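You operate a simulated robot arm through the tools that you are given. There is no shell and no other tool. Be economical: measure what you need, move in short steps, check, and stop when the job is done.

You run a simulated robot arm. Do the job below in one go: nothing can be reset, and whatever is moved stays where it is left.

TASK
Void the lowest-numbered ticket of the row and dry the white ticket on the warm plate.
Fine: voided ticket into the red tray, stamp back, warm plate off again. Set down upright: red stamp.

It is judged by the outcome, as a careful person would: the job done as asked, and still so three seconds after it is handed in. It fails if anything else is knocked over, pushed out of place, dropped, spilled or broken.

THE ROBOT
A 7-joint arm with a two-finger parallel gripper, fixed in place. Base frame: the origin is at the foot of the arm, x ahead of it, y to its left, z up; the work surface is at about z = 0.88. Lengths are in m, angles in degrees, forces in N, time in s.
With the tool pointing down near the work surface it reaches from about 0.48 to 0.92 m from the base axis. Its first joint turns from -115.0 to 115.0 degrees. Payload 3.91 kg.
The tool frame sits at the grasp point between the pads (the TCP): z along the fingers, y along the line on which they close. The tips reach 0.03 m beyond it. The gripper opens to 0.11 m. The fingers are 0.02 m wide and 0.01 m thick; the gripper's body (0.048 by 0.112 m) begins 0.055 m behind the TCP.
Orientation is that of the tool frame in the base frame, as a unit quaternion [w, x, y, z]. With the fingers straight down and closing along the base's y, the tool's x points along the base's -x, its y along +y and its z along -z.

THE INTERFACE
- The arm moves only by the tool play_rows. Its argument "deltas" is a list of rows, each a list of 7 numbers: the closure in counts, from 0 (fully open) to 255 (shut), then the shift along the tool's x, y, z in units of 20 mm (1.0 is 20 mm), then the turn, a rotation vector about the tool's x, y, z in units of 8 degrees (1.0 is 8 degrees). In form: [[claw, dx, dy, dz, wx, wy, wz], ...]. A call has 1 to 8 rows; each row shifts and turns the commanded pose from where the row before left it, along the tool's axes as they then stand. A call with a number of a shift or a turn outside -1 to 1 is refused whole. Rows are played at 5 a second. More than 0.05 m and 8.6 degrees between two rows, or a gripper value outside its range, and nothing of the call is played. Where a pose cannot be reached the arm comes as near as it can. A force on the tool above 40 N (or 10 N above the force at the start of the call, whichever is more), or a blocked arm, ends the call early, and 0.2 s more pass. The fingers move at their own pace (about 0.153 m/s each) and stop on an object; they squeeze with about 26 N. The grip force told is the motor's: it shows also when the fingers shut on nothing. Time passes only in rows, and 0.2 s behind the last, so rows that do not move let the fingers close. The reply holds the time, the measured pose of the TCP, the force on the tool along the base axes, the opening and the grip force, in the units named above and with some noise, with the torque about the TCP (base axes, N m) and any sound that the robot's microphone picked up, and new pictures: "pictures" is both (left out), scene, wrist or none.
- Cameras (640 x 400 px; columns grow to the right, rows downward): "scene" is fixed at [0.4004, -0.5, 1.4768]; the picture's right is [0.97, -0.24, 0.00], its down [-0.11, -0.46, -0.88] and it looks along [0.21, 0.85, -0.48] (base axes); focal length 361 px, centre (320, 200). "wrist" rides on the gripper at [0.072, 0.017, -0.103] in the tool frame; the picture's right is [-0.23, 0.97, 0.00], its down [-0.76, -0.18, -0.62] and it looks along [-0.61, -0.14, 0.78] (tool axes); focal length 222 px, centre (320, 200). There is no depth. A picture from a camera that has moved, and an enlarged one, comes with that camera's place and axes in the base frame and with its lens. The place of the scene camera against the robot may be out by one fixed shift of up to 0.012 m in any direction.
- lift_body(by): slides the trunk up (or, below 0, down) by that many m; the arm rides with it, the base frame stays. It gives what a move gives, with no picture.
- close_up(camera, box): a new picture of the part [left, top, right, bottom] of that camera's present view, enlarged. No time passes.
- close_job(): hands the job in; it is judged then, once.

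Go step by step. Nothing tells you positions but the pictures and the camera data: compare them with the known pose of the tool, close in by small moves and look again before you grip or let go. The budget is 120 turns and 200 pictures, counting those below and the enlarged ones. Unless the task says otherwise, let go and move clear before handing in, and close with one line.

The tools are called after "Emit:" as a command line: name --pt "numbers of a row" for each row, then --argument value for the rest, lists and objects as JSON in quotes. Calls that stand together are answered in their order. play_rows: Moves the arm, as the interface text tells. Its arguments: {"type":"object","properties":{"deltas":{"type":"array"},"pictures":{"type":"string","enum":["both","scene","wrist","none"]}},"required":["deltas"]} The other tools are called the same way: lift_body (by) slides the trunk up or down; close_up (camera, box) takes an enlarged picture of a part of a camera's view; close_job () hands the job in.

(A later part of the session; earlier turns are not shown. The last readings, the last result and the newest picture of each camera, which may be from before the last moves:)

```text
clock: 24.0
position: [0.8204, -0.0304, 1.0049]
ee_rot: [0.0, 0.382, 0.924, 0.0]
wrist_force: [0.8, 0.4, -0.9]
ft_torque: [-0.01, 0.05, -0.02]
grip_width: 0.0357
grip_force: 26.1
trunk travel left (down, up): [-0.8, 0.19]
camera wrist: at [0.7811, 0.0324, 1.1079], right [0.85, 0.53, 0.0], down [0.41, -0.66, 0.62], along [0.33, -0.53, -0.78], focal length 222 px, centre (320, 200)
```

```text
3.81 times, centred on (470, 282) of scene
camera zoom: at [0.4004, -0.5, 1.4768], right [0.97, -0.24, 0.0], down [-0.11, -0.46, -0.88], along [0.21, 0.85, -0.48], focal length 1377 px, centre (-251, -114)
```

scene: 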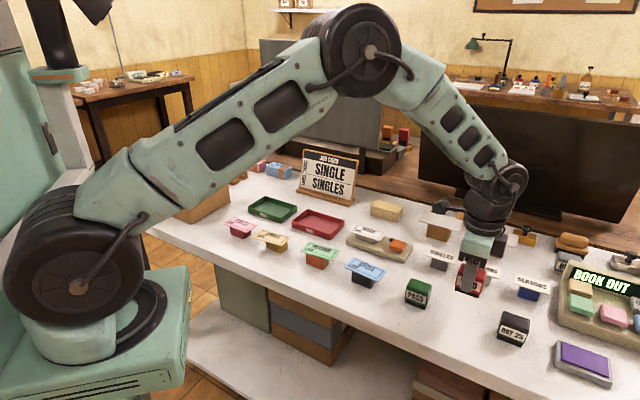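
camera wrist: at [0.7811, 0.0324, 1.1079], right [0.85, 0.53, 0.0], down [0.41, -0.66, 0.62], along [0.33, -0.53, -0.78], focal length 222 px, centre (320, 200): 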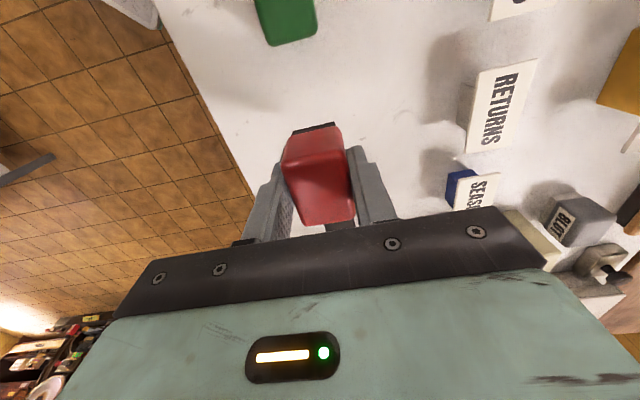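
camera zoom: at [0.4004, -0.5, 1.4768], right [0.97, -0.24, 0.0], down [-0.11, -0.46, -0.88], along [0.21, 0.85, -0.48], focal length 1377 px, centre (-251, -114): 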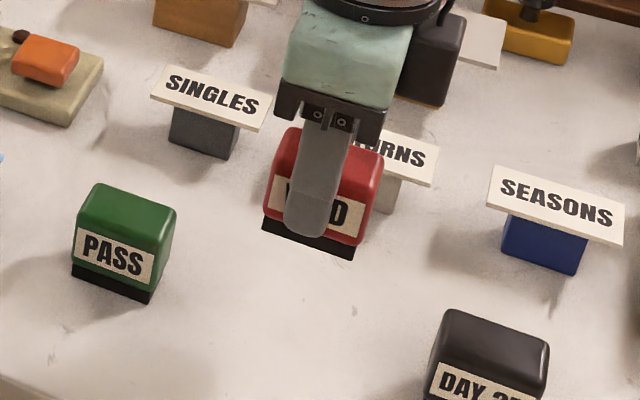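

The stamp is held (bottom about 47 mm below the TCP, home at [0.8195, -0.032]). Moving it over CYCLE, estimated at [0.6585, 0.135] with its top near z 0.918.

Emit:
play_rows --pt "255 0 0 -1 0 0 0" --pt "255 0.97 0.01 0 0 0 0" --pt "255 0.97 0.01 0 0 0 0" --pt "255 0.97 0.01 0 0 0 0" --pt "255 0.97 0.01 0 0 0 0" --pt "255 0.97 0.01 0 0 0 0" --pt "255 0.97 0.01 0 0 0 0" --pt "255 0.97 0.01 0 0 0 0" --pictures "none"

Emit:
play_rows --pt "255 0.97 0.01 0 0 0 0" --pt "255 0.97 0.01 0 0 0 0" --pt "255 0.97 0.01 0 0 0 0" --pt "255 0.97 0.01 0 0 0 0" --pt "255 0 0 0.6 0 0 0" --pt "255 0 0 0 0 0 0"

Emit:
close_up --camera "scene" --box '[320, 210, 420, 295]'

Emit:
close_up --camera "wrist" --box '[220, 60, 420, 230]'

```text
clock: 25.8
position: [0.7243, 0.0648, 1.0251]
ee_rot: [0.0, 0.383, 0.924, 0.0]
wrist_force: [0.8, -0.8, -1.4]
ft_torque: [-0.04, -0.01, -0.04]
grip_width: 0.0357
grip_force: 26.5
trunk travel left (down, up): [-0.8, 0.19]
```

```text
clock: 27.2
position: [0.6721, 0.1222, 1.0141]
ee_rot: [-0.001, 0.382, 0.924, 0.0]
wrist_force: [0.6, 0.4, -1.4]
ft_torque: [-0.01, 0.04, 0.0]
grip_width: 0.0355
grip_force: 26.5
trunk travel left (down, up): [-0.8, 0.19]
camera wrist: at [0.6326, 0.1853, 1.1164], right [0.85, 0.53, 0.0], down [0.41, -0.66, 0.62], along [0.33, -0.53, -0.78], focal length 222 px, centre (320, 200)
```

scene: 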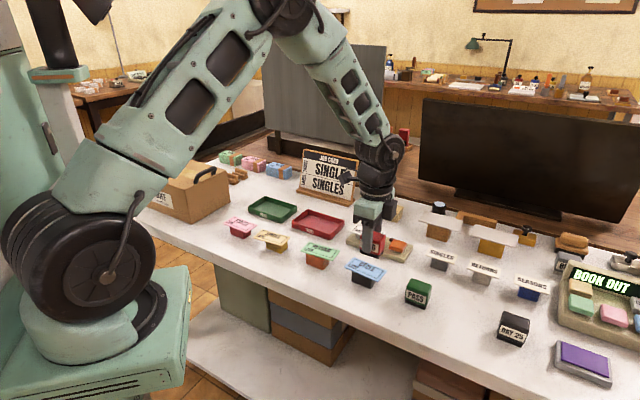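
wrist: 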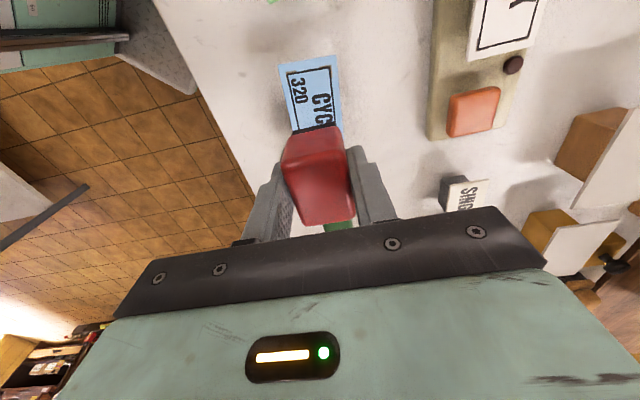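

```text
4.71 times, centred on (370, 252) of scene
camera zoom: at [0.4004, -0.5, 1.4768], right [0.97, -0.24, 0.0], down [-0.11, -0.46, -0.88], along [0.21, 0.85, -0.48], focal length 1701 px, centre (85, -47)
```

zoom: 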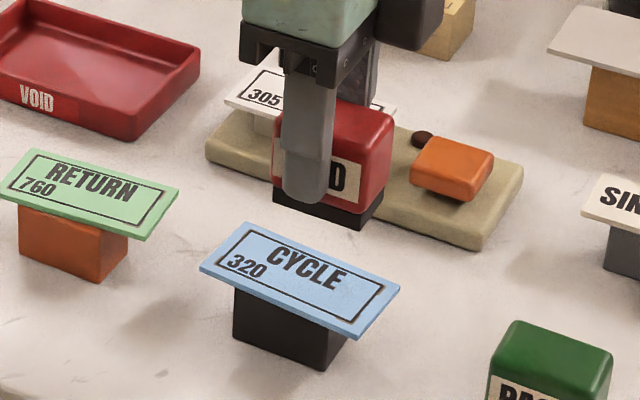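

```text
2.35 times, centred on (320, 145) of wrist
camera zoom: at [0.6326, 0.1853, 1.1164], right [0.85, 0.53, 0.0], down [0.41, -0.66, 0.62], along [0.33, -0.53, -0.78], focal length 523 px, centre (320, 329)
```

zoom: 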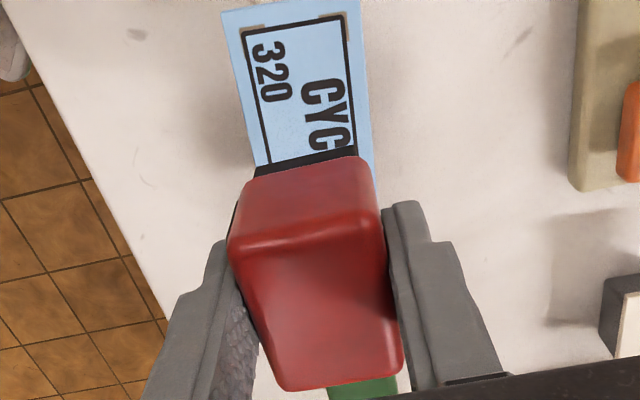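

Refined from several views: CYCLE centre [0.664, 0.129], top z about 0.918, yaw about -49°. Adjusting by ~10 mm along and 4° of turn, then lowering to just above it.

Emit:
play_rows --pt "255 0.53 -0.05 0 0 0 0" --pt "255 0 0 0 0 0 0.5" --pt "255 0 0 0.9 0 0 0" --pt "255 0 0 0.9 0 0 0" --pt "255 0 0 0 0 0 0"

Emit:
close_up --camera "scene" --box '[320, 210, 420, 295]'

Emit:
close_up --camera "wrist" --box '[220, 60, 420, 230]'

```text
clock: 28.4
position: [0.6617, 0.1266, 0.9769]
ee_rot: [-0.001, 0.415, 0.91, 0.0]
wrist_force: [-0.8, -0.1, -1.0]
ft_torque: [0.02, 0.01, 0.0]
grip_width: 0.0355
grip_force: 26.1
trunk travel left (down, up): [-0.8, 0.19]
camera wrist: at [0.6287, 0.1931, 1.0812], right [0.88, 0.47, 0.0], down [0.37, -0.69, 0.62], along [0.29, -0.55, -0.78], focal length 222 px, centre (320, 200)
```

scene: 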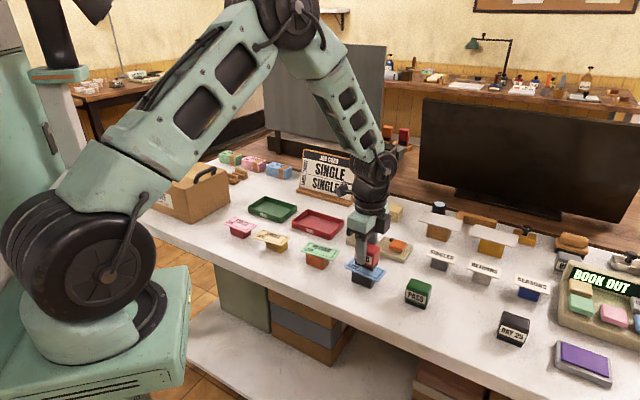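
wrist: 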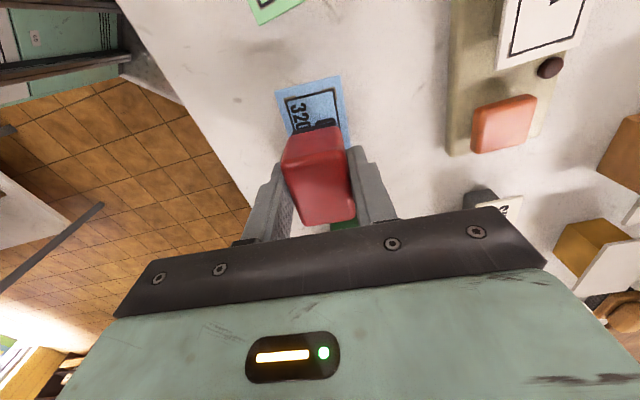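

```text
4.71 times, centred on (370, 252) of scene
camera zoom: at [0.4004, -0.5, 1.4768], right [0.97, -0.24, 0.0], down [-0.11, -0.46, -0.88], along [0.21, 0.85, -0.48], focal length 1701 px, centre (85, -47)
```

zoom: 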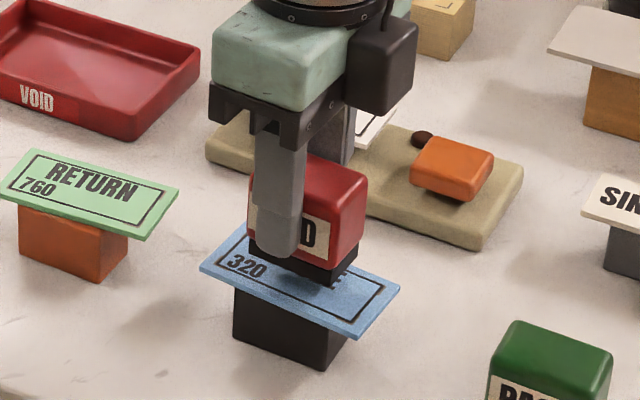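

```text
2.35 times, centred on (320, 145) of wrist
camera zoom: at [0.6287, 0.1931, 1.0812], right [0.88, 0.47, 0.0], down [0.37, -0.69, 0.62], along [0.29, -0.55, -0.78], focal length 523 px, centre (320, 329)
```

zoom: 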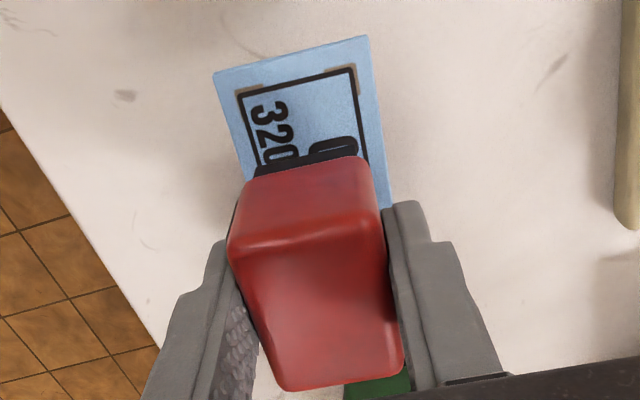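

Nearly aligned, about 2 mm off; correcting and lowering gently to contact.

Emit:
play_rows --pt "255 0 0.12 0 0 0 0" --pt "255 0 0 0.25 0 0 0" --pt "255 0 0 0.2 0 0 0" --pt "255 0 0 0.15 0 0 0" --pictures "scene"

Emit:
close_up --camera "scene" --box '[320, 210, 420, 295]'

```text
clock: 29.4
position: [0.6641, 0.13, 0.9667]
ee_rot: [0.0, 0.415, 0.91, 0.0]
wrist_force: [0.4, 0.2, -0.8]
ft_torque: [-0.03, 0.03, 0.0]
grip_width: 0.0356
grip_force: 25.6
trunk travel left (down, up): [-0.8, 0.19]
```

scene: 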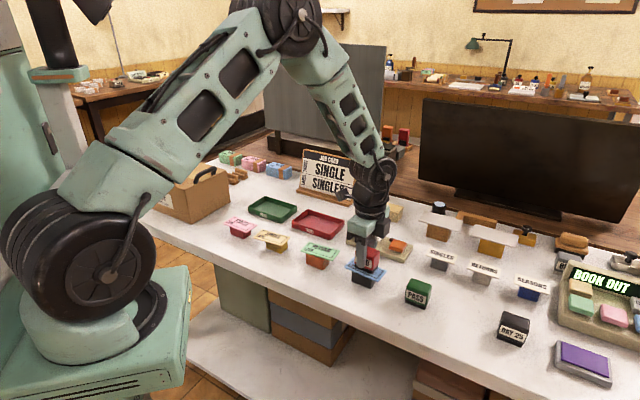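

```text
4.71 times, centred on (370, 252) of scene
camera zoom: at [0.4004, -0.5, 1.4768], right [0.97, -0.24, 0.0], down [-0.11, -0.46, -0.88], along [0.21, 0.85, -0.48], focal length 1701 px, centre (85, -47)
```

zoom: 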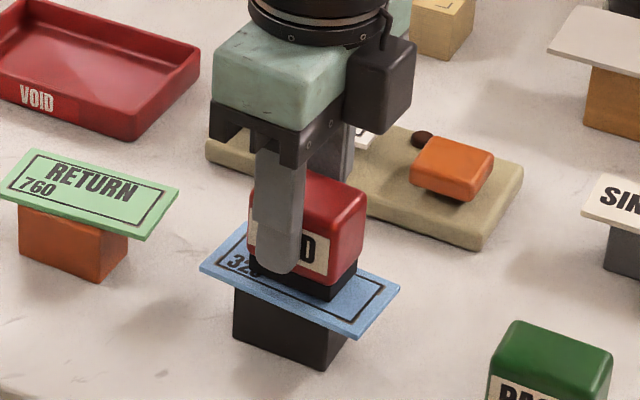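

No contact yet. Continuing down in 2 mm steps.

Emit:
play_rows --pt "255 0 0 0.12 0 0 0" --pt "255 0 0 0.1 0 0 0" --pt "255 0 0 0 0 0 0" --pictures "none"

```text
clock: 30.2
position: [0.6631, 0.1285, 0.9641]
ee_rot: [0.002, 0.414, 0.91, 0.002]
wrist_force: [1.7, 0.4, 21.3]
ft_torque: [-0.01, -0.04, 0.02]
grip_width: 0.0355
grip_force: 25.7
trunk travel left (down, up): [-0.8, 0.19]
```

Firm contact at 21 N. Lifting to check the print.

Emit:
play_rows --pt "255 0 0 -1 0 0 0" --pt "255 0 0 -1 0 0 0" --pt "255 0 0 -1 0 0 0" --pictures "wrist"

Emit:
close_up --camera "scene" --box '[320, 210, 420, 295]'

```text
clock: 31.0
position: [0.6655, 0.1298, 1.0197]
ee_rot: [-0.001, 0.414, 0.91, -0.001]
wrist_force: [0.0, -0.1, -0.6]
ft_torque: [0.0, 0.0, -0.02]
grip_width: 0.0357
grip_force: 26.1
trunk travel left (down, up): [-0.8, 0.19]
camera wrist: at [0.6312, 0.1959, 1.1231], right [0.88, 0.47, 0.0], down [0.37, -0.69, 0.62], along [0.29, -0.55, -0.78], focal length 222 px, centre (320, 200)
```

wrist: 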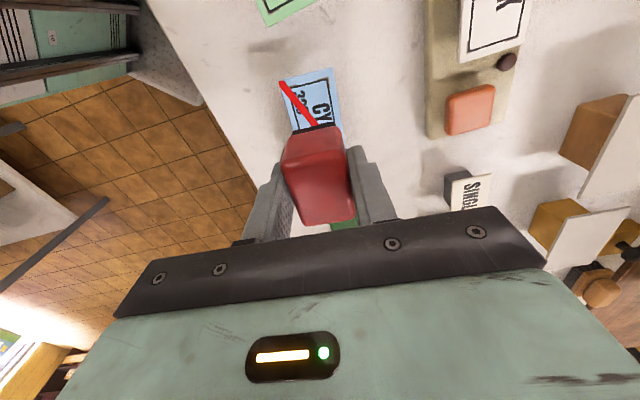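

```text
4.71 times, centred on (370, 252) of scene
camera zoom: at [0.4004, -0.5, 1.4768], right [0.97, -0.24, 0.0], down [-0.11, -0.46, -0.88], along [0.21, 0.85, -0.48], focal length 1701 px, centre (85, -47)
```

zoom: 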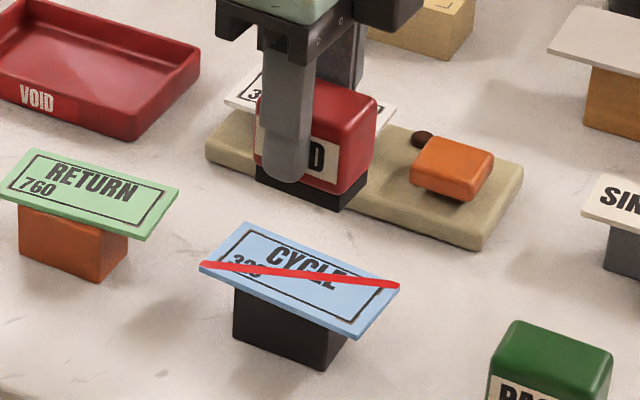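

CYCLE is voided with a red line. Taking the stamp back home to [0.820, -0.032].

Emit:
play_rows --pt "255 0 0 -0.3 0 0 -0.5" --pt "255 -0.93 -0.02 0 0 0 0" --pt "255 -0.93 -0.02 0 0 0 0" --pt "255 -0.93 -0.02 0 0 0 0" --pt "255 -0.93 -0.02 0 0 0 0" --pt "255 -0.93 -0.02 0 0 0 0" --pt "255 -0.93 -0.02 0 0 0 0" --pt "255 -0.93 -0.02 0 0 0 0" --pictures "none"

Emit:
play_rows --pt "255 -0.93 -0.02 0 0 0 0" --pt "255 -0.93 -0.02 0 0 0 0" --pt "255 -0.93 -0.02 0 0 0 0" --pt "255 -0.93 -0.02 0 0 0 0" --pt "255 0 0 0.9 0 0 0" --pt "255 0 0 0.9 0 0 0" --pt "255 0 0 0 0 0 0"

```text
clock: 32.8
position: [0.7545, 0.0361, 1.027]
ee_rot: [0.0, 0.382, 0.924, 0.001]
wrist_force: [-1.1, 0.2, 0.1]
ft_torque: [-0.02, 0.0, 0.01]
grip_width: 0.0355
grip_force: 25.6
trunk travel left (down, up): [-0.8, 0.19]
```

```text
clock: 34.4
position: [0.8047, -0.0181, 0.9924]
ee_rot: [0.001, 0.383, 0.924, 0.0]
wrist_force: [0.4, 0.1, -0.6]
ft_torque: [0.01, -0.03, 0.0]
grip_width: 0.0357
grip_force: 26.0
trunk travel left (down, up): [-0.8, 0.19]
camera wrist: at [0.7657, 0.046, 1.0952], right [0.85, 0.53, 0.0], down [0.41, -0.66, 0.62], along [0.33, -0.53, -0.78], focal length 222 px, centre (320, 200)
```

scene: 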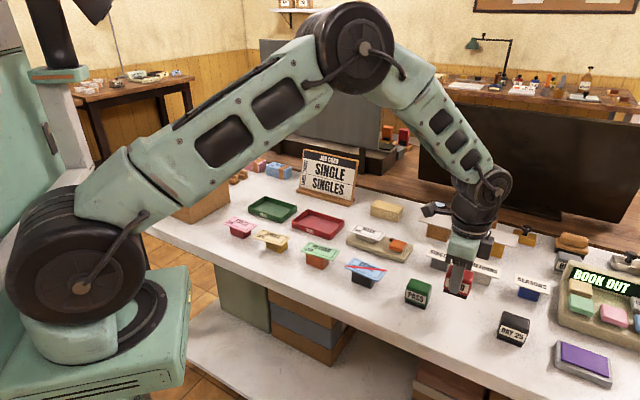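
wrist: 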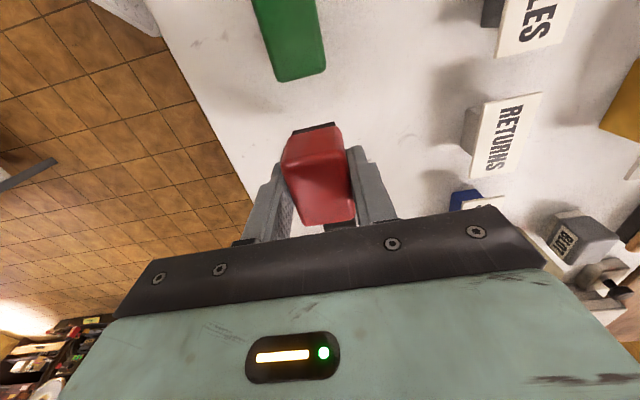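

Still 20 mm short; moving on and lowering to just above the table.

Emit:
play_rows --pt "255 -1 0.05 0 0 0 0" --pt "255 0 0 1 0 0 0" --pt "255 0 0 1 0 0 0" --pt "255 0 0 0.9 0 0 0" --pt "255 0 0 0 0 0 0" --pictures "none"

Emit:
close_up --camera "scene" --box '[420, 250, 520, 335]'

```text
clock: 35.6
position: [0.8201, -0.0321, 0.9343]
ee_rot: [0.0, 0.382, 0.924, 0.0]
wrist_force: [-1.0, 0.3, -1.4]
ft_torque: [0.0, 0.02, 0.01]
grip_width: 0.0354
grip_force: 26.4
trunk travel left (down, up): [-0.8, 0.19]
```

```text
4.71 times, centred on (470, 292) of scene
camera zoom: at [0.4004, -0.5, 1.4768], right [0.97, -0.24, 0.0], down [-0.11, -0.46, -0.88], along [0.21, 0.85, -0.48], focal length 1701 px, centre (-386, -235)
```

zoom: 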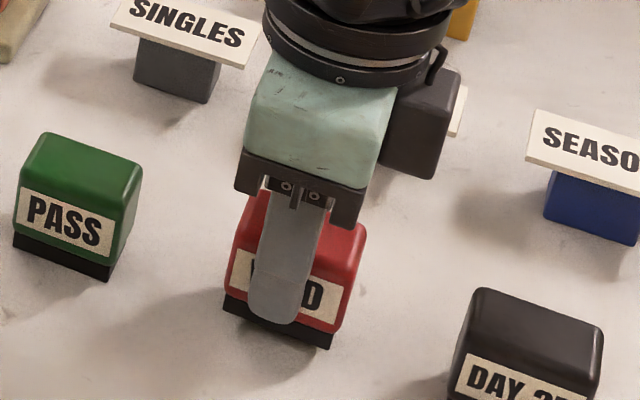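

Right over its spot, 7–8 mm up. Lowering to the table.

Emit:
play_rows --pt "255 0 0 0.25 0 0 0" --pt "255 0 0 0.12 0 0 0" --pt "255 0 0 0 0 0 0" --pictures "none"

```text
clock: 36.4
position: [0.8196, -0.0322, 0.9275]
ee_rot: [0.0, 0.383, 0.924, 0.0]
wrist_force: [0.0, 0.3, -0.5]
ft_torque: [0.02, -0.02, 0.02]
grip_width: 0.0357
grip_force: 26.3
trunk travel left (down, up): [-0.8, 0.19]
```

Emit:
play_rows --pt "255 0 0 0.06 0 0 0" --pt "255 0 0 0.04 0 0 0" --pt "255 0 0 0 0 0 0" --pictures "none"

```text
clock: 37.2
position: [0.8199, -0.0316, 0.9273]
ee_rot: [0.001, 0.383, 0.924, 0.0]
wrist_force: [0.9, 1.7, 12.5]
ft_torque: [0.1, 0.16, -0.04]
grip_width: 0.0353
grip_force: 26.0
trunk travel left (down, up): [-0.8, 0.19]
```

The stamp is on the table (12 N). Opening and rising.

Emit:
play_rows --pt "255 0 0 -0.07 0 0 0" --pt "150 0 0 0 0 0 0" --pt "93 0 0 0 0 0 0" --pt "93 0 0 0 0 0 0" --pt "93 0 0 -1 0 0 0" --pt "93 0 0 -1 0 0 0" --pt "93 0 0 -1 0 0 0" --pt "93 0 0 -1 0 0 0"

Emit:
close_up --camera "scene" --box '[420, 250, 520, 335]'

Emit:
close_up --camera "scene" --box '[285, 190, 405, 295]'

```text
clock: 39.0
position: [0.8182, -0.0341, 1.0056]
ee_rot: [0.0, 0.383, 0.924, 0.0]
wrist_force: [0.1, 0.2, -0.7]
ft_torque: [0.0, 0.01, 0.01]
grip_width: 0.0699
grip_force: 0.0
trunk travel left (down, up): [-0.8, 0.19]
camera wrist: at [0.7796, 0.0293, 1.1091], right [0.85, 0.53, 0.0], down [0.41, -0.66, 0.62], along [0.33, -0.53, -0.78], focal length 222 px, centre (320, 200)
```

scene: 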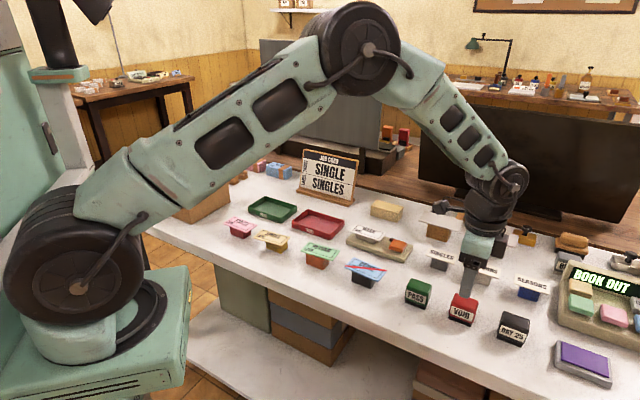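
wrist: 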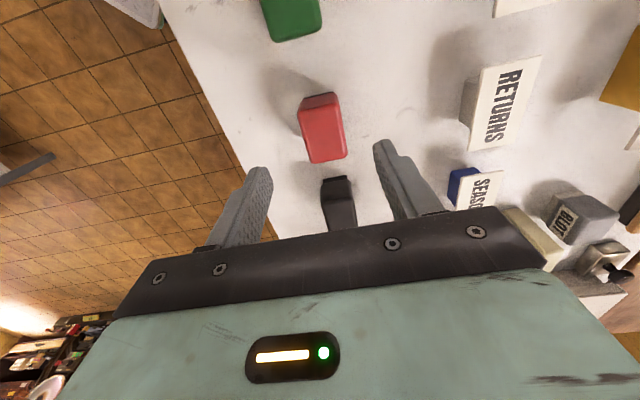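

```text
4.71 times, centred on (470, 292) of scene
camera zoom: at [0.4004, -0.5, 1.4768], right [0.97, -0.24, 0.0], down [-0.11, -0.46, -0.88], along [0.21, 0.85, -0.48], focal length 1701 px, centre (-386, -235)
```

zoom: 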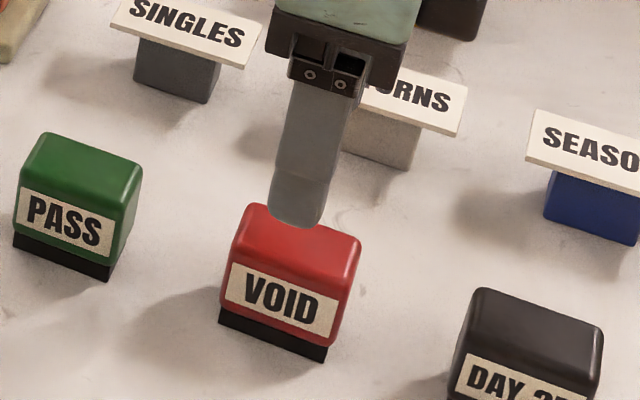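

```text
3.81 times, centred on (345, 242) of scene
camera zoom: at [0.4004, -0.5, 1.4768], right [0.97, -0.24, 0.0], down [-0.11, -0.46, -0.88], along [0.21, 0.85, -0.48], focal length 1377 px, centre (225, 38)
```

zoom: 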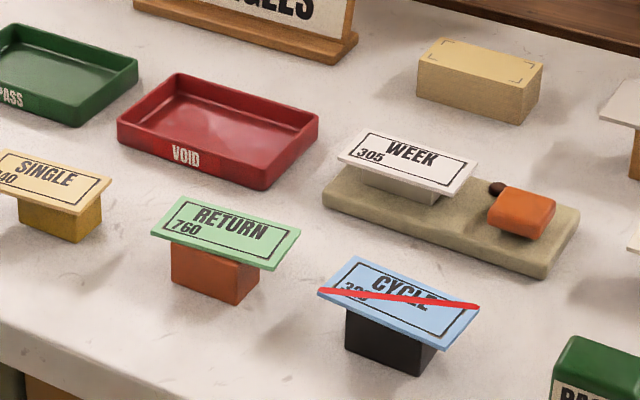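

The stamp is back upright at its place and the plate is off. Now moving over CYCLE to pick it up by its long edges, gripper at ~80 mm.

Emit:
play_rows --pt "70 0.93 0.027 -0.5 0 0 0" --pt "70 0.93 0.027 -0.5 0 0 0" --pt "70 0.93 0.027 0 0 0 0" --pt "70 0.93 0.027 0 0 0 0" --pt "70 0.93 0.027 0 0 0 0" --pt "70 0.93 0.027 0 0 0 0" --pt "70 0.93 0.027 0 0 0 0" --pt "70 0.93 0.027 0 0 0 0" --pictures "none"

Emit:
play_rows --pt "70 0.93 0.027 0 0 0 0" --pt "70 0.93 0.027 0 0 0 0" --pt "70 0.93 0.027 0 0 0 0" --pt "70 0.93 0.027 0 0 0 0" --pt "70 0 0 0 0 0 0.5" --pt "70 0 0 0 0 0 0"

Emit:
close_up --camera "wrist" --box '[220, 60, 420, 230]'

```text
clock: 40.8
position: [0.7172, 0.0766, 1.0248]
ee_rot: [0.0, 0.383, 0.924, 0.0]
wrist_force: [0.2, 0.1, -0.6]
ft_torque: [-0.03, 0.01, 0.04]
grip_width: 0.0797
grip_force: 0.1
trunk travel left (down, up): [-0.8, 0.19]
```

```text
clock: 42.2
position: [0.6661, 0.1303, 1.0259]
ee_rot: [0.0, 0.414, 0.91, 0.0]
wrist_force: [0.1, 0.2, 0.8]
ft_torque: [0.01, 0.03, -0.03]
grip_width: 0.0797
grip_force: 0.0
trunk travel left (down, up): [-0.8, 0.19]
camera wrist: at [0.632, 0.196, 1.129], right [0.88, 0.47, 0.0], down [0.37, -0.69, 0.62], along [0.29, -0.55, -0.78], focal length 222 px, centre (320, 200)
```

scene: 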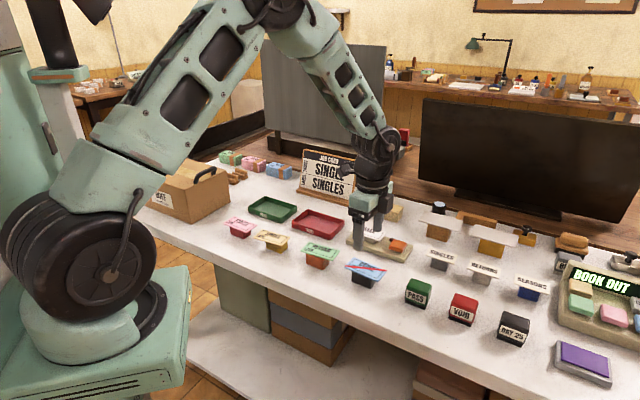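
wrist: 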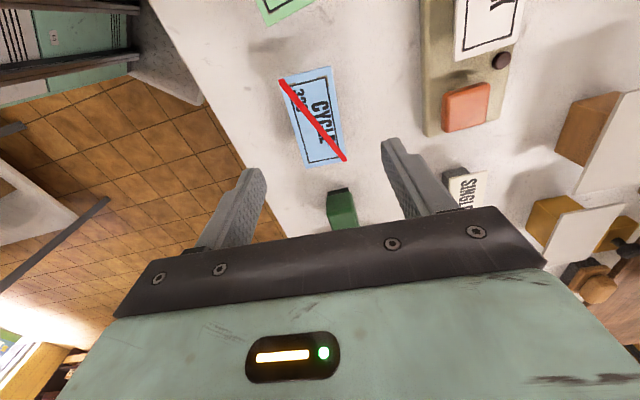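

```text
2.35 times, centred on (320, 145) of wrist
camera zoom: at [0.632, 0.196, 1.129], right [0.88, 0.47, 0.0], down [0.37, -0.69, 0.62], along [0.29, -0.55, -0.78], focal length 523 px, centre (320, 329)
```

zoom: 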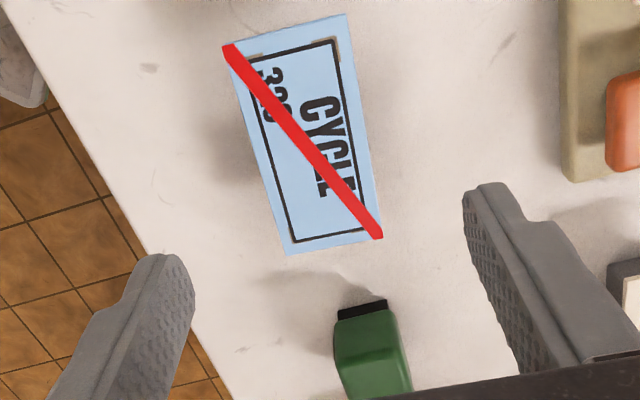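

CYCLE's centre is [0.664, 0.1275] at -49.6°, matching the gripper to about 3 mm. Correcting and lowering so the pads' lower part flanks the plate.

Emit:
play_rows --pt "70 -0.05 -0.17 0.85 0 0 0" --pt "70 0 0 1 0 0 0" --pt "70 0 0 1 0 0 0" --pt "70 0 0 1 0 0 0" --pt "70 0 0 1 0 0 0" --pt "70 0 0 0 0 0 0"

Emit:
close_up --camera "scene" --box '[310, 210, 430, 305]'

Emit:
close_up --camera "wrist" --box '[220, 60, 420, 230]'

```text
clock: 43.6
position: [0.6657, 0.1247, 0.9291]
ee_rot: [0.0, 0.414, 0.91, 0.0]
wrist_force: [0.3, 0.0, 0.0]
ft_torque: [-0.02, -0.01, -0.01]
grip_width: 0.0798
grip_force: 0.1
trunk travel left (down, up): [-0.8, 0.19]
camera wrist: at [0.6313, 0.1909, 1.0323], right [0.88, 0.47, 0.0], down [0.37, -0.69, 0.62], along [0.29, -0.55, -0.78], focal length 222 px, centre (320, 200)
```

scene: 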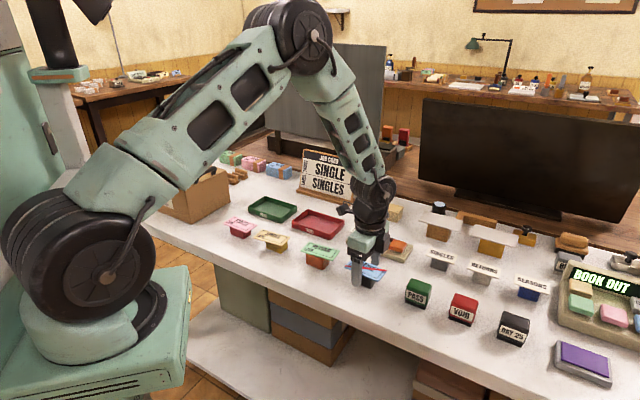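
wrist: 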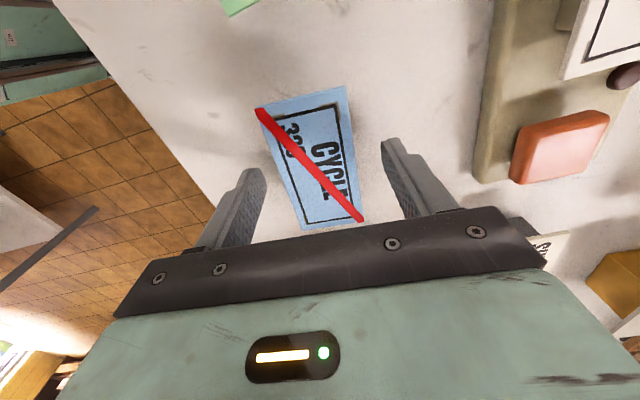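

```text
4.21 times, centred on (370, 258) of scene
camera zoom: at [0.4004, -0.5, 1.4768], right [0.97, -0.24, 0.0], down [-0.11, -0.46, -0.88], along [0.21, 0.85, -0.48], focal length 1522 px, centre (110, -42)
```

zoom: 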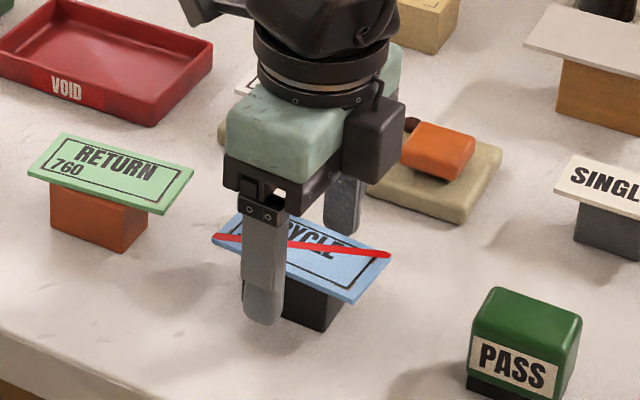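

```text
2.35 times, centred on (320, 145) of wrist
camera zoom: at [0.6313, 0.1909, 1.0323], right [0.88, 0.47, 0.0], down [0.37, -0.69, 0.62], along [0.29, -0.55, -0.78], focal length 523 px, centre (320, 329)
```

zoom: 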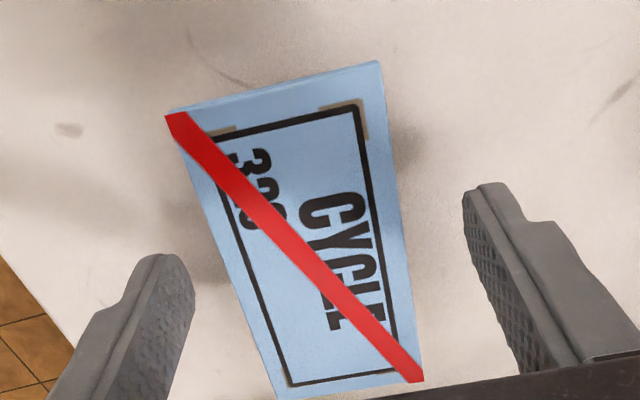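

Well straddled; shifting 3 mm along, 4 mm lower, then closing.

Emit:
play_rows --pt "70 0.16 0 0.2 0 0 0" --pt "120 0 0 0 0 0 0" --pt "255 0 0 0 0 0 0" --pt "255 0 0 0 0 0 0" --pt "255 0 0 0 0 0 0"

Emit:
close_up --camera "scene" --box '[310, 210, 430, 305]'

```text
clock: 44.8
position: [0.6627, 0.1286, 0.9246]
ee_rot: [0.0, 0.415, 0.91, 0.0]
wrist_force: [-0.4, -0.3, -0.6]
ft_torque: [-0.02, -0.01, 0.01]
grip_width: 0.0445
grip_force: 26.0
trunk travel left (down, up): [-0.8, 0.19]
camera wrist: at [0.6289, 0.1942, 1.0278], right [0.88, 0.47, 0.0], down [0.37, -0.69, 0.62], along [0.29, -0.55, -0.78], focal length 222 px, centre (320, 200)
```

scene: 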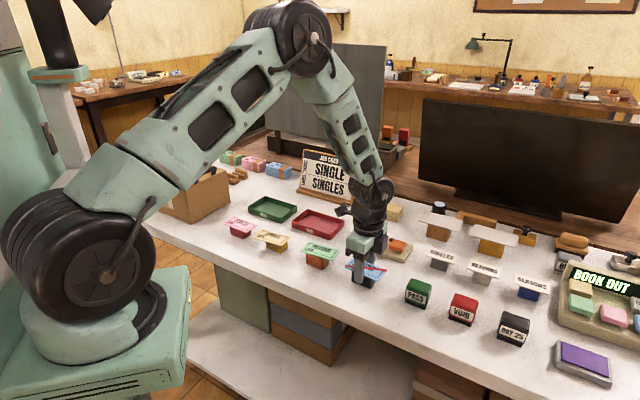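
wrist: 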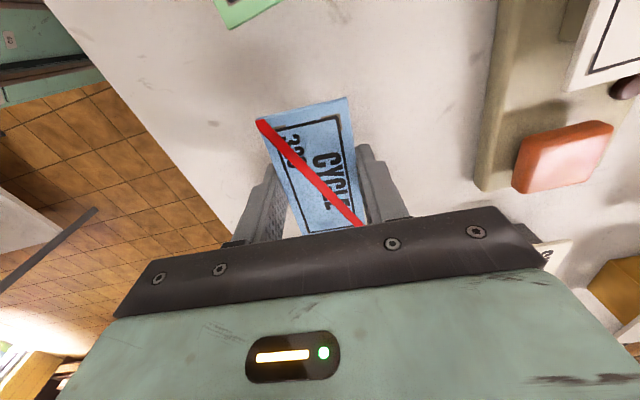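

```text
4.21 times, centred on (370, 258) of scene
camera zoom: at [0.4004, -0.5, 1.4768], right [0.97, -0.24, 0.0], down [-0.11, -0.46, -0.88], along [0.21, 0.85, -0.48], focal length 1522 px, centre (110, -42)
```

zoom: 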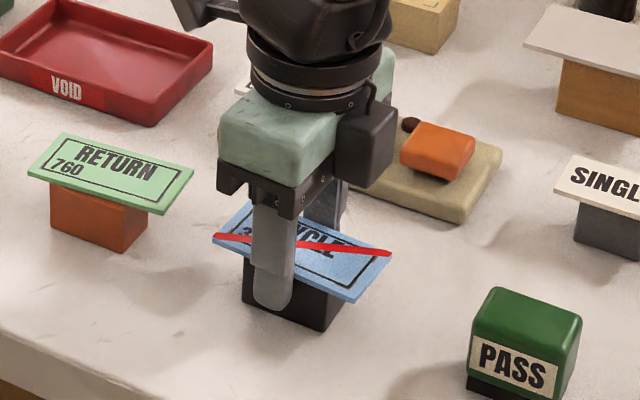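

Gripped (44.5 mm wide). Lifting it and checking that it hangs well.

Emit:
play_rows --pt "255 0 0 -0.5 0 0 0" --pt "255 0 0 -1 0 0 0" --pt "255 0 0 -1 0 0 0" --pt "255 0 0 -1 0 0 0" --pt "255 0 0 -1 0 0 0"

Emit:
close_up --camera "scene" --box '[310, 200, 430, 295]'

```text
clock: 46.0
position: [0.6613, 0.1276, 1.0149]
ee_rot: [0.0, 0.415, 0.91, 0.0]
wrist_force: [0.7, -0.4, -0.5]
ft_torque: [0.02, 0.02, 0.06]
grip_width: 0.0442
grip_force: 25.8
trunk travel left (down, up): [-0.8, 0.19]
camera wrist: at [0.6269, 0.1939, 1.1175], right [0.88, 0.47, 0.0], down [0.37, -0.69, 0.62], along [0.29, -0.55, -0.78], focal length 222 px, centre (320, 200)
```

scene: 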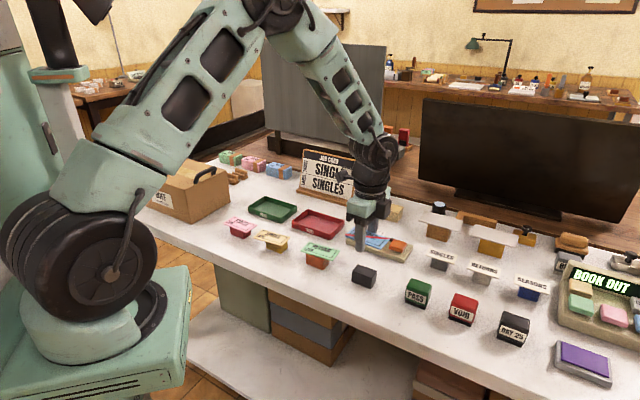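
wrist: 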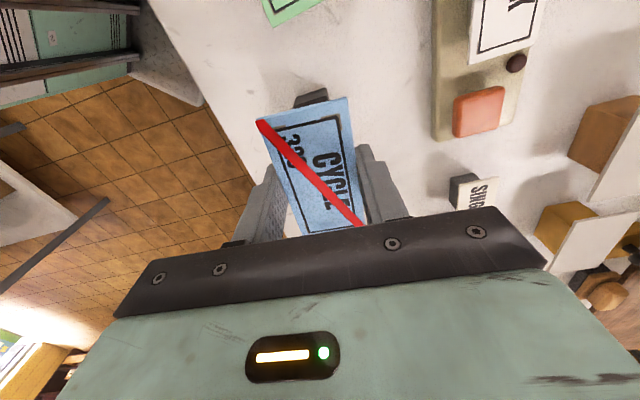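

```text
4.21 times, centred on (370, 248) of scene
camera zoom: at [0.4004, -0.5, 1.4768], right [0.97, -0.24, 0.0], down [-0.11, -0.46, -0.88], along [0.21, 0.85, -0.48], focal length 1522 px, centre (110, 0)
```

zoom: 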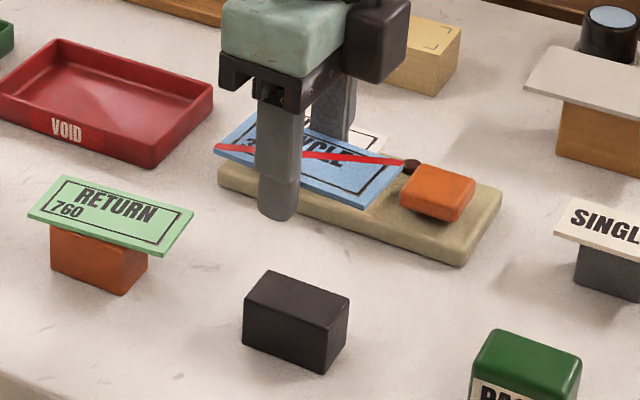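

The ticket turned out to be a flat plate on a loose stand, and the fingertips stick out ~20 mm below it, which would prevent setting it onto the tray floor. I'll set it back on its stand and regrip with the very tips.

Emit:
play_rows --pt "255 0 0 1 0 0 0" --pt "255 0 0 1 0 0 0" --pt "255 0 0 1 0 0 0" --pt "255 0 0 1 0 0 0" --pt "255 0 0 0.3 0 0 0" --pt "255 0 0 0.17 0 0 0" --pt "255 0 0 0 0 0 0" --pictures "scene"

Emit:
close_up --camera "scene" --box '[320, 230, 420, 305]'

```text
clock: 47.6
position: [0.6625, 0.1287, 0.9239]
ee_rot: [0.0, 0.414, 0.91, 0.001]
wrist_force: [-0.3, 0.1, -0.4]
ft_torque: [0.04, 0.0, 0.02]
grip_width: 0.0445
grip_force: 26.5
trunk travel left (down, up): [-0.8, 0.19]
```

scene: 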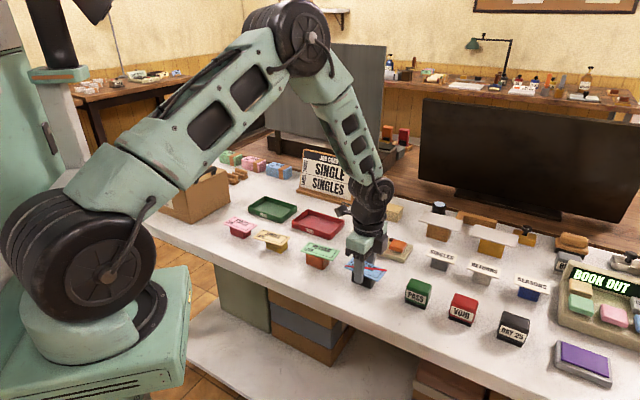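

```text
5.33 times, centred on (370, 268) of scene
camera zoom: at [0.4004, -0.5, 1.4768], right [0.97, -0.24, 0.0], down [-0.11, -0.46, -0.88], along [0.21, 0.85, -0.48], focal length 1927 px, centre (53, -160)
```

zoom: 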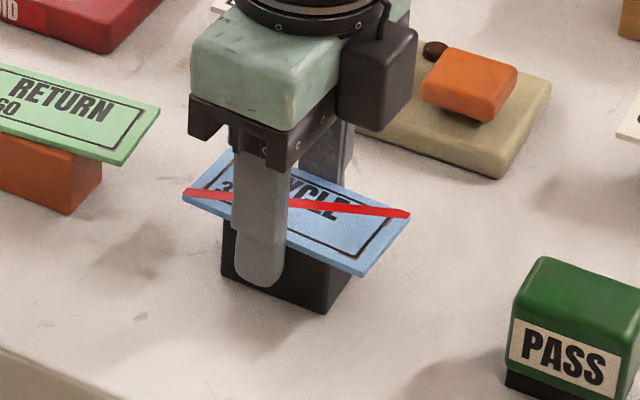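

Back at grip height; feeling for the stand with a further 1–2 mm.

Emit:
play_rows --pt "255 0 0 0.05 0 0 0" --pt "255 0 0 0.05 0 0 0" --pt "255 0 0 0 0 0 0" --pictures "none"

```text
clock: 48.4
position: [0.6631, 0.1286, 0.9229]
ee_rot: [0.001, 0.414, 0.91, 0.001]
wrist_force: [-0.4, -4.7, 15.9]
ft_torque: [-0.12, 0.15, 0.0]
grip_width: 0.0443
grip_force: 26.1
trunk travel left (down, up): [-0.8, 0.19]
```

It's seated on the stand. Opening, rising 17 mm, and looking before regripping with the tips.

Emit:
play_rows --pt "255 0 0 -0.08 0 0 0" --pt "104 0 0 0 0 0 0" --pt "104 0 0 0 0 0 0" --pt "104 0 0 -0.4 0 0 0" --pt "104 0 0 -0.4 0 0 0" --pt "104 0 0 0 0 0 0"

Emit:
close_up --camera "scene" --box '[320, 230, 420, 305]'

Emit:
close_up --camera "wrist" --box '[220, 60, 420, 230]'

```text
clock: 49.8
position: [0.6609, 0.1293, 0.9395]
ee_rot: [-0.001, 0.414, 0.91, 0.001]
wrist_force: [-0.1, -0.9, 0.8]
ft_torque: [-0.03, -0.01, 0.01]
grip_width: 0.0651
grip_force: 0.1
trunk travel left (down, up): [-0.8, 0.19]
camera wrist: at [0.6264, 0.1963, 1.0431], right [0.88, 0.47, 0.0], down [0.37, -0.69, 0.62], along [0.29, -0.55, -0.78], focal length 222 px, centre (320, 200)
```

scene: 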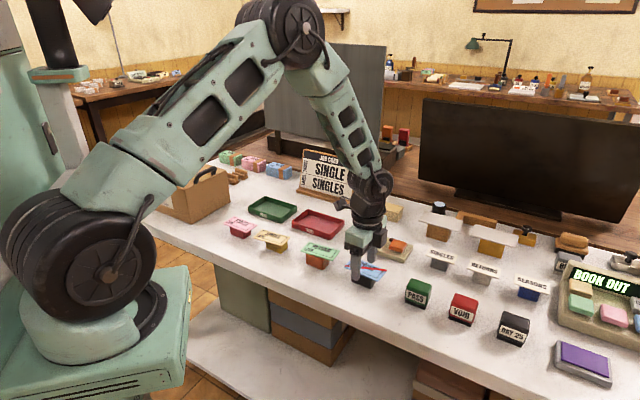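
wrist: 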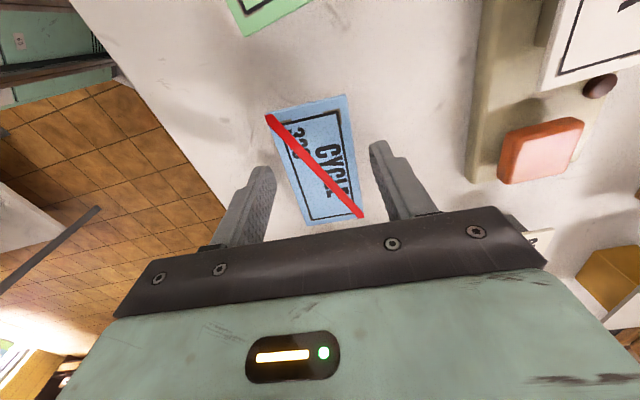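

```text
5.33 times, centred on (370, 268) of scene
camera zoom: at [0.4004, -0.5, 1.4768], right [0.97, -0.24, 0.0], down [-0.11, -0.46, -0.88], along [0.21, 0.85, -0.48], focal length 1927 px, centre (53, -160)
```

zoom: 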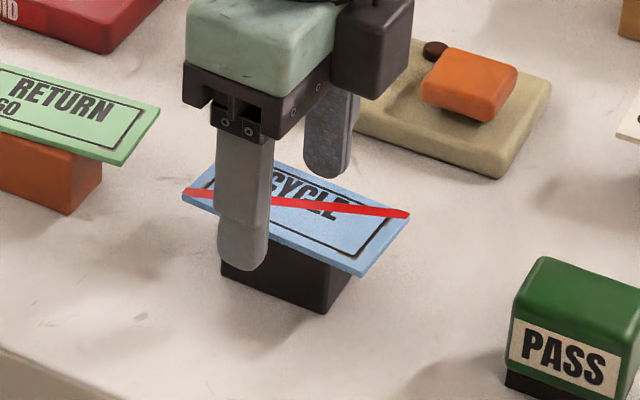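

```text
2.35 times, centred on (320, 145) of wrist
camera zoom: at [0.6264, 0.1963, 1.0431], right [0.88, 0.47, 0.0], down [0.37, -0.69, 0.62], along [0.29, -0.55, -0.78], focal length 523 px, centre (320, 329)
```

zoom: 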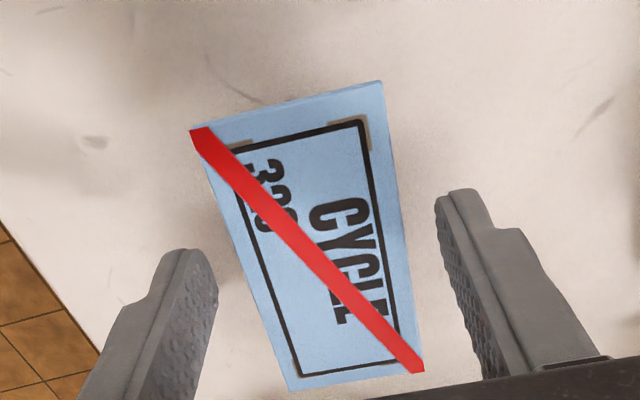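

The tips reach a few mm below the plate. Going 2.5 mm lower for a safer bite, closing, and lifting.

Emit:
play_rows --pt "104 -0.05 0 0.12 0 0 0" --pt "255 0 0 0 0 0 0" --pt "255 0 0 0 0 0 0" --pt "255 0 0 0 0 0 0" --pt "255 0 0 -0.5 0 0 0" --pt "255 0 0 -1 0 0 0" --pt "255 0 0 -1 0 0 0" --pt "255 0 0 -1 0 0 0"

Emit:
close_up --camera "scene" --box '[310, 200, 430, 295]'

```text
clock: 51.6
position: [0.6613, 0.1309, 1.0097]
ee_rot: [0.001, 0.415, 0.91, 0.0]
wrist_force: [-0.7, 0.4, -0.4]
ft_torque: [0.04, -0.02, 0.0]
grip_width: 0.0444
grip_force: 25.8
trunk travel left (down, up): [-0.8, 0.19]
camera wrist: at [0.6259, 0.197, 1.1116], right [0.88, 0.47, 0.0], down [0.37, -0.69, 0.62], along [0.29, -0.55, -0.78], focal length 222 px, centre (320, 200)
```

scene: 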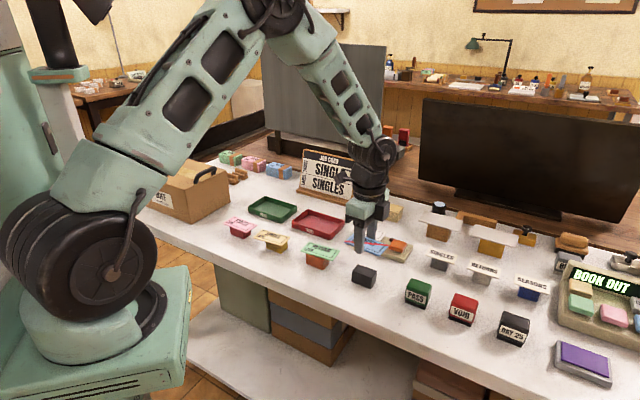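
wrist: 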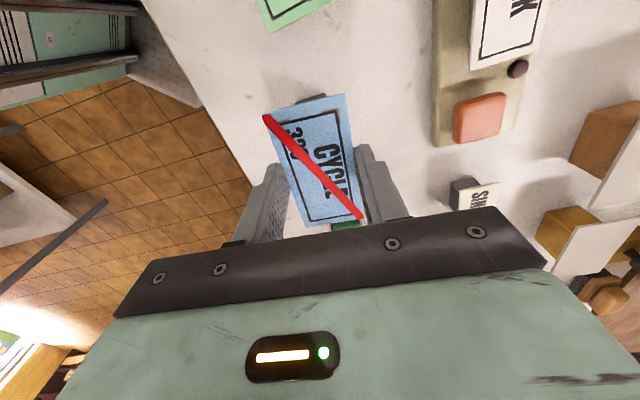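

```text
4.21 times, centred on (370, 248) of scene
camera zoom: at [0.4004, -0.5, 1.4768], right [0.97, -0.24, 0.0], down [-0.11, -0.46, -0.88], along [0.21, 0.85, -0.48], focal length 1522 px, centre (110, 0)
```

zoom: 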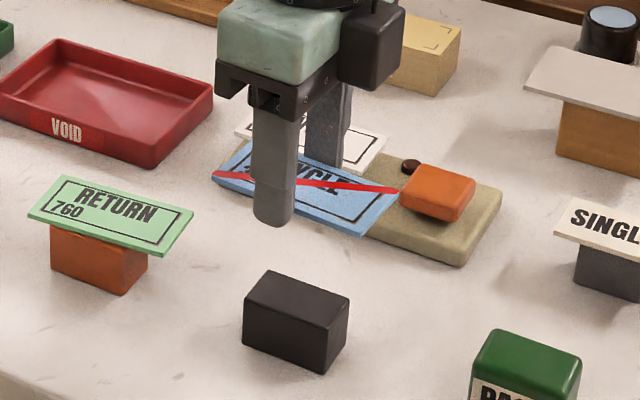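

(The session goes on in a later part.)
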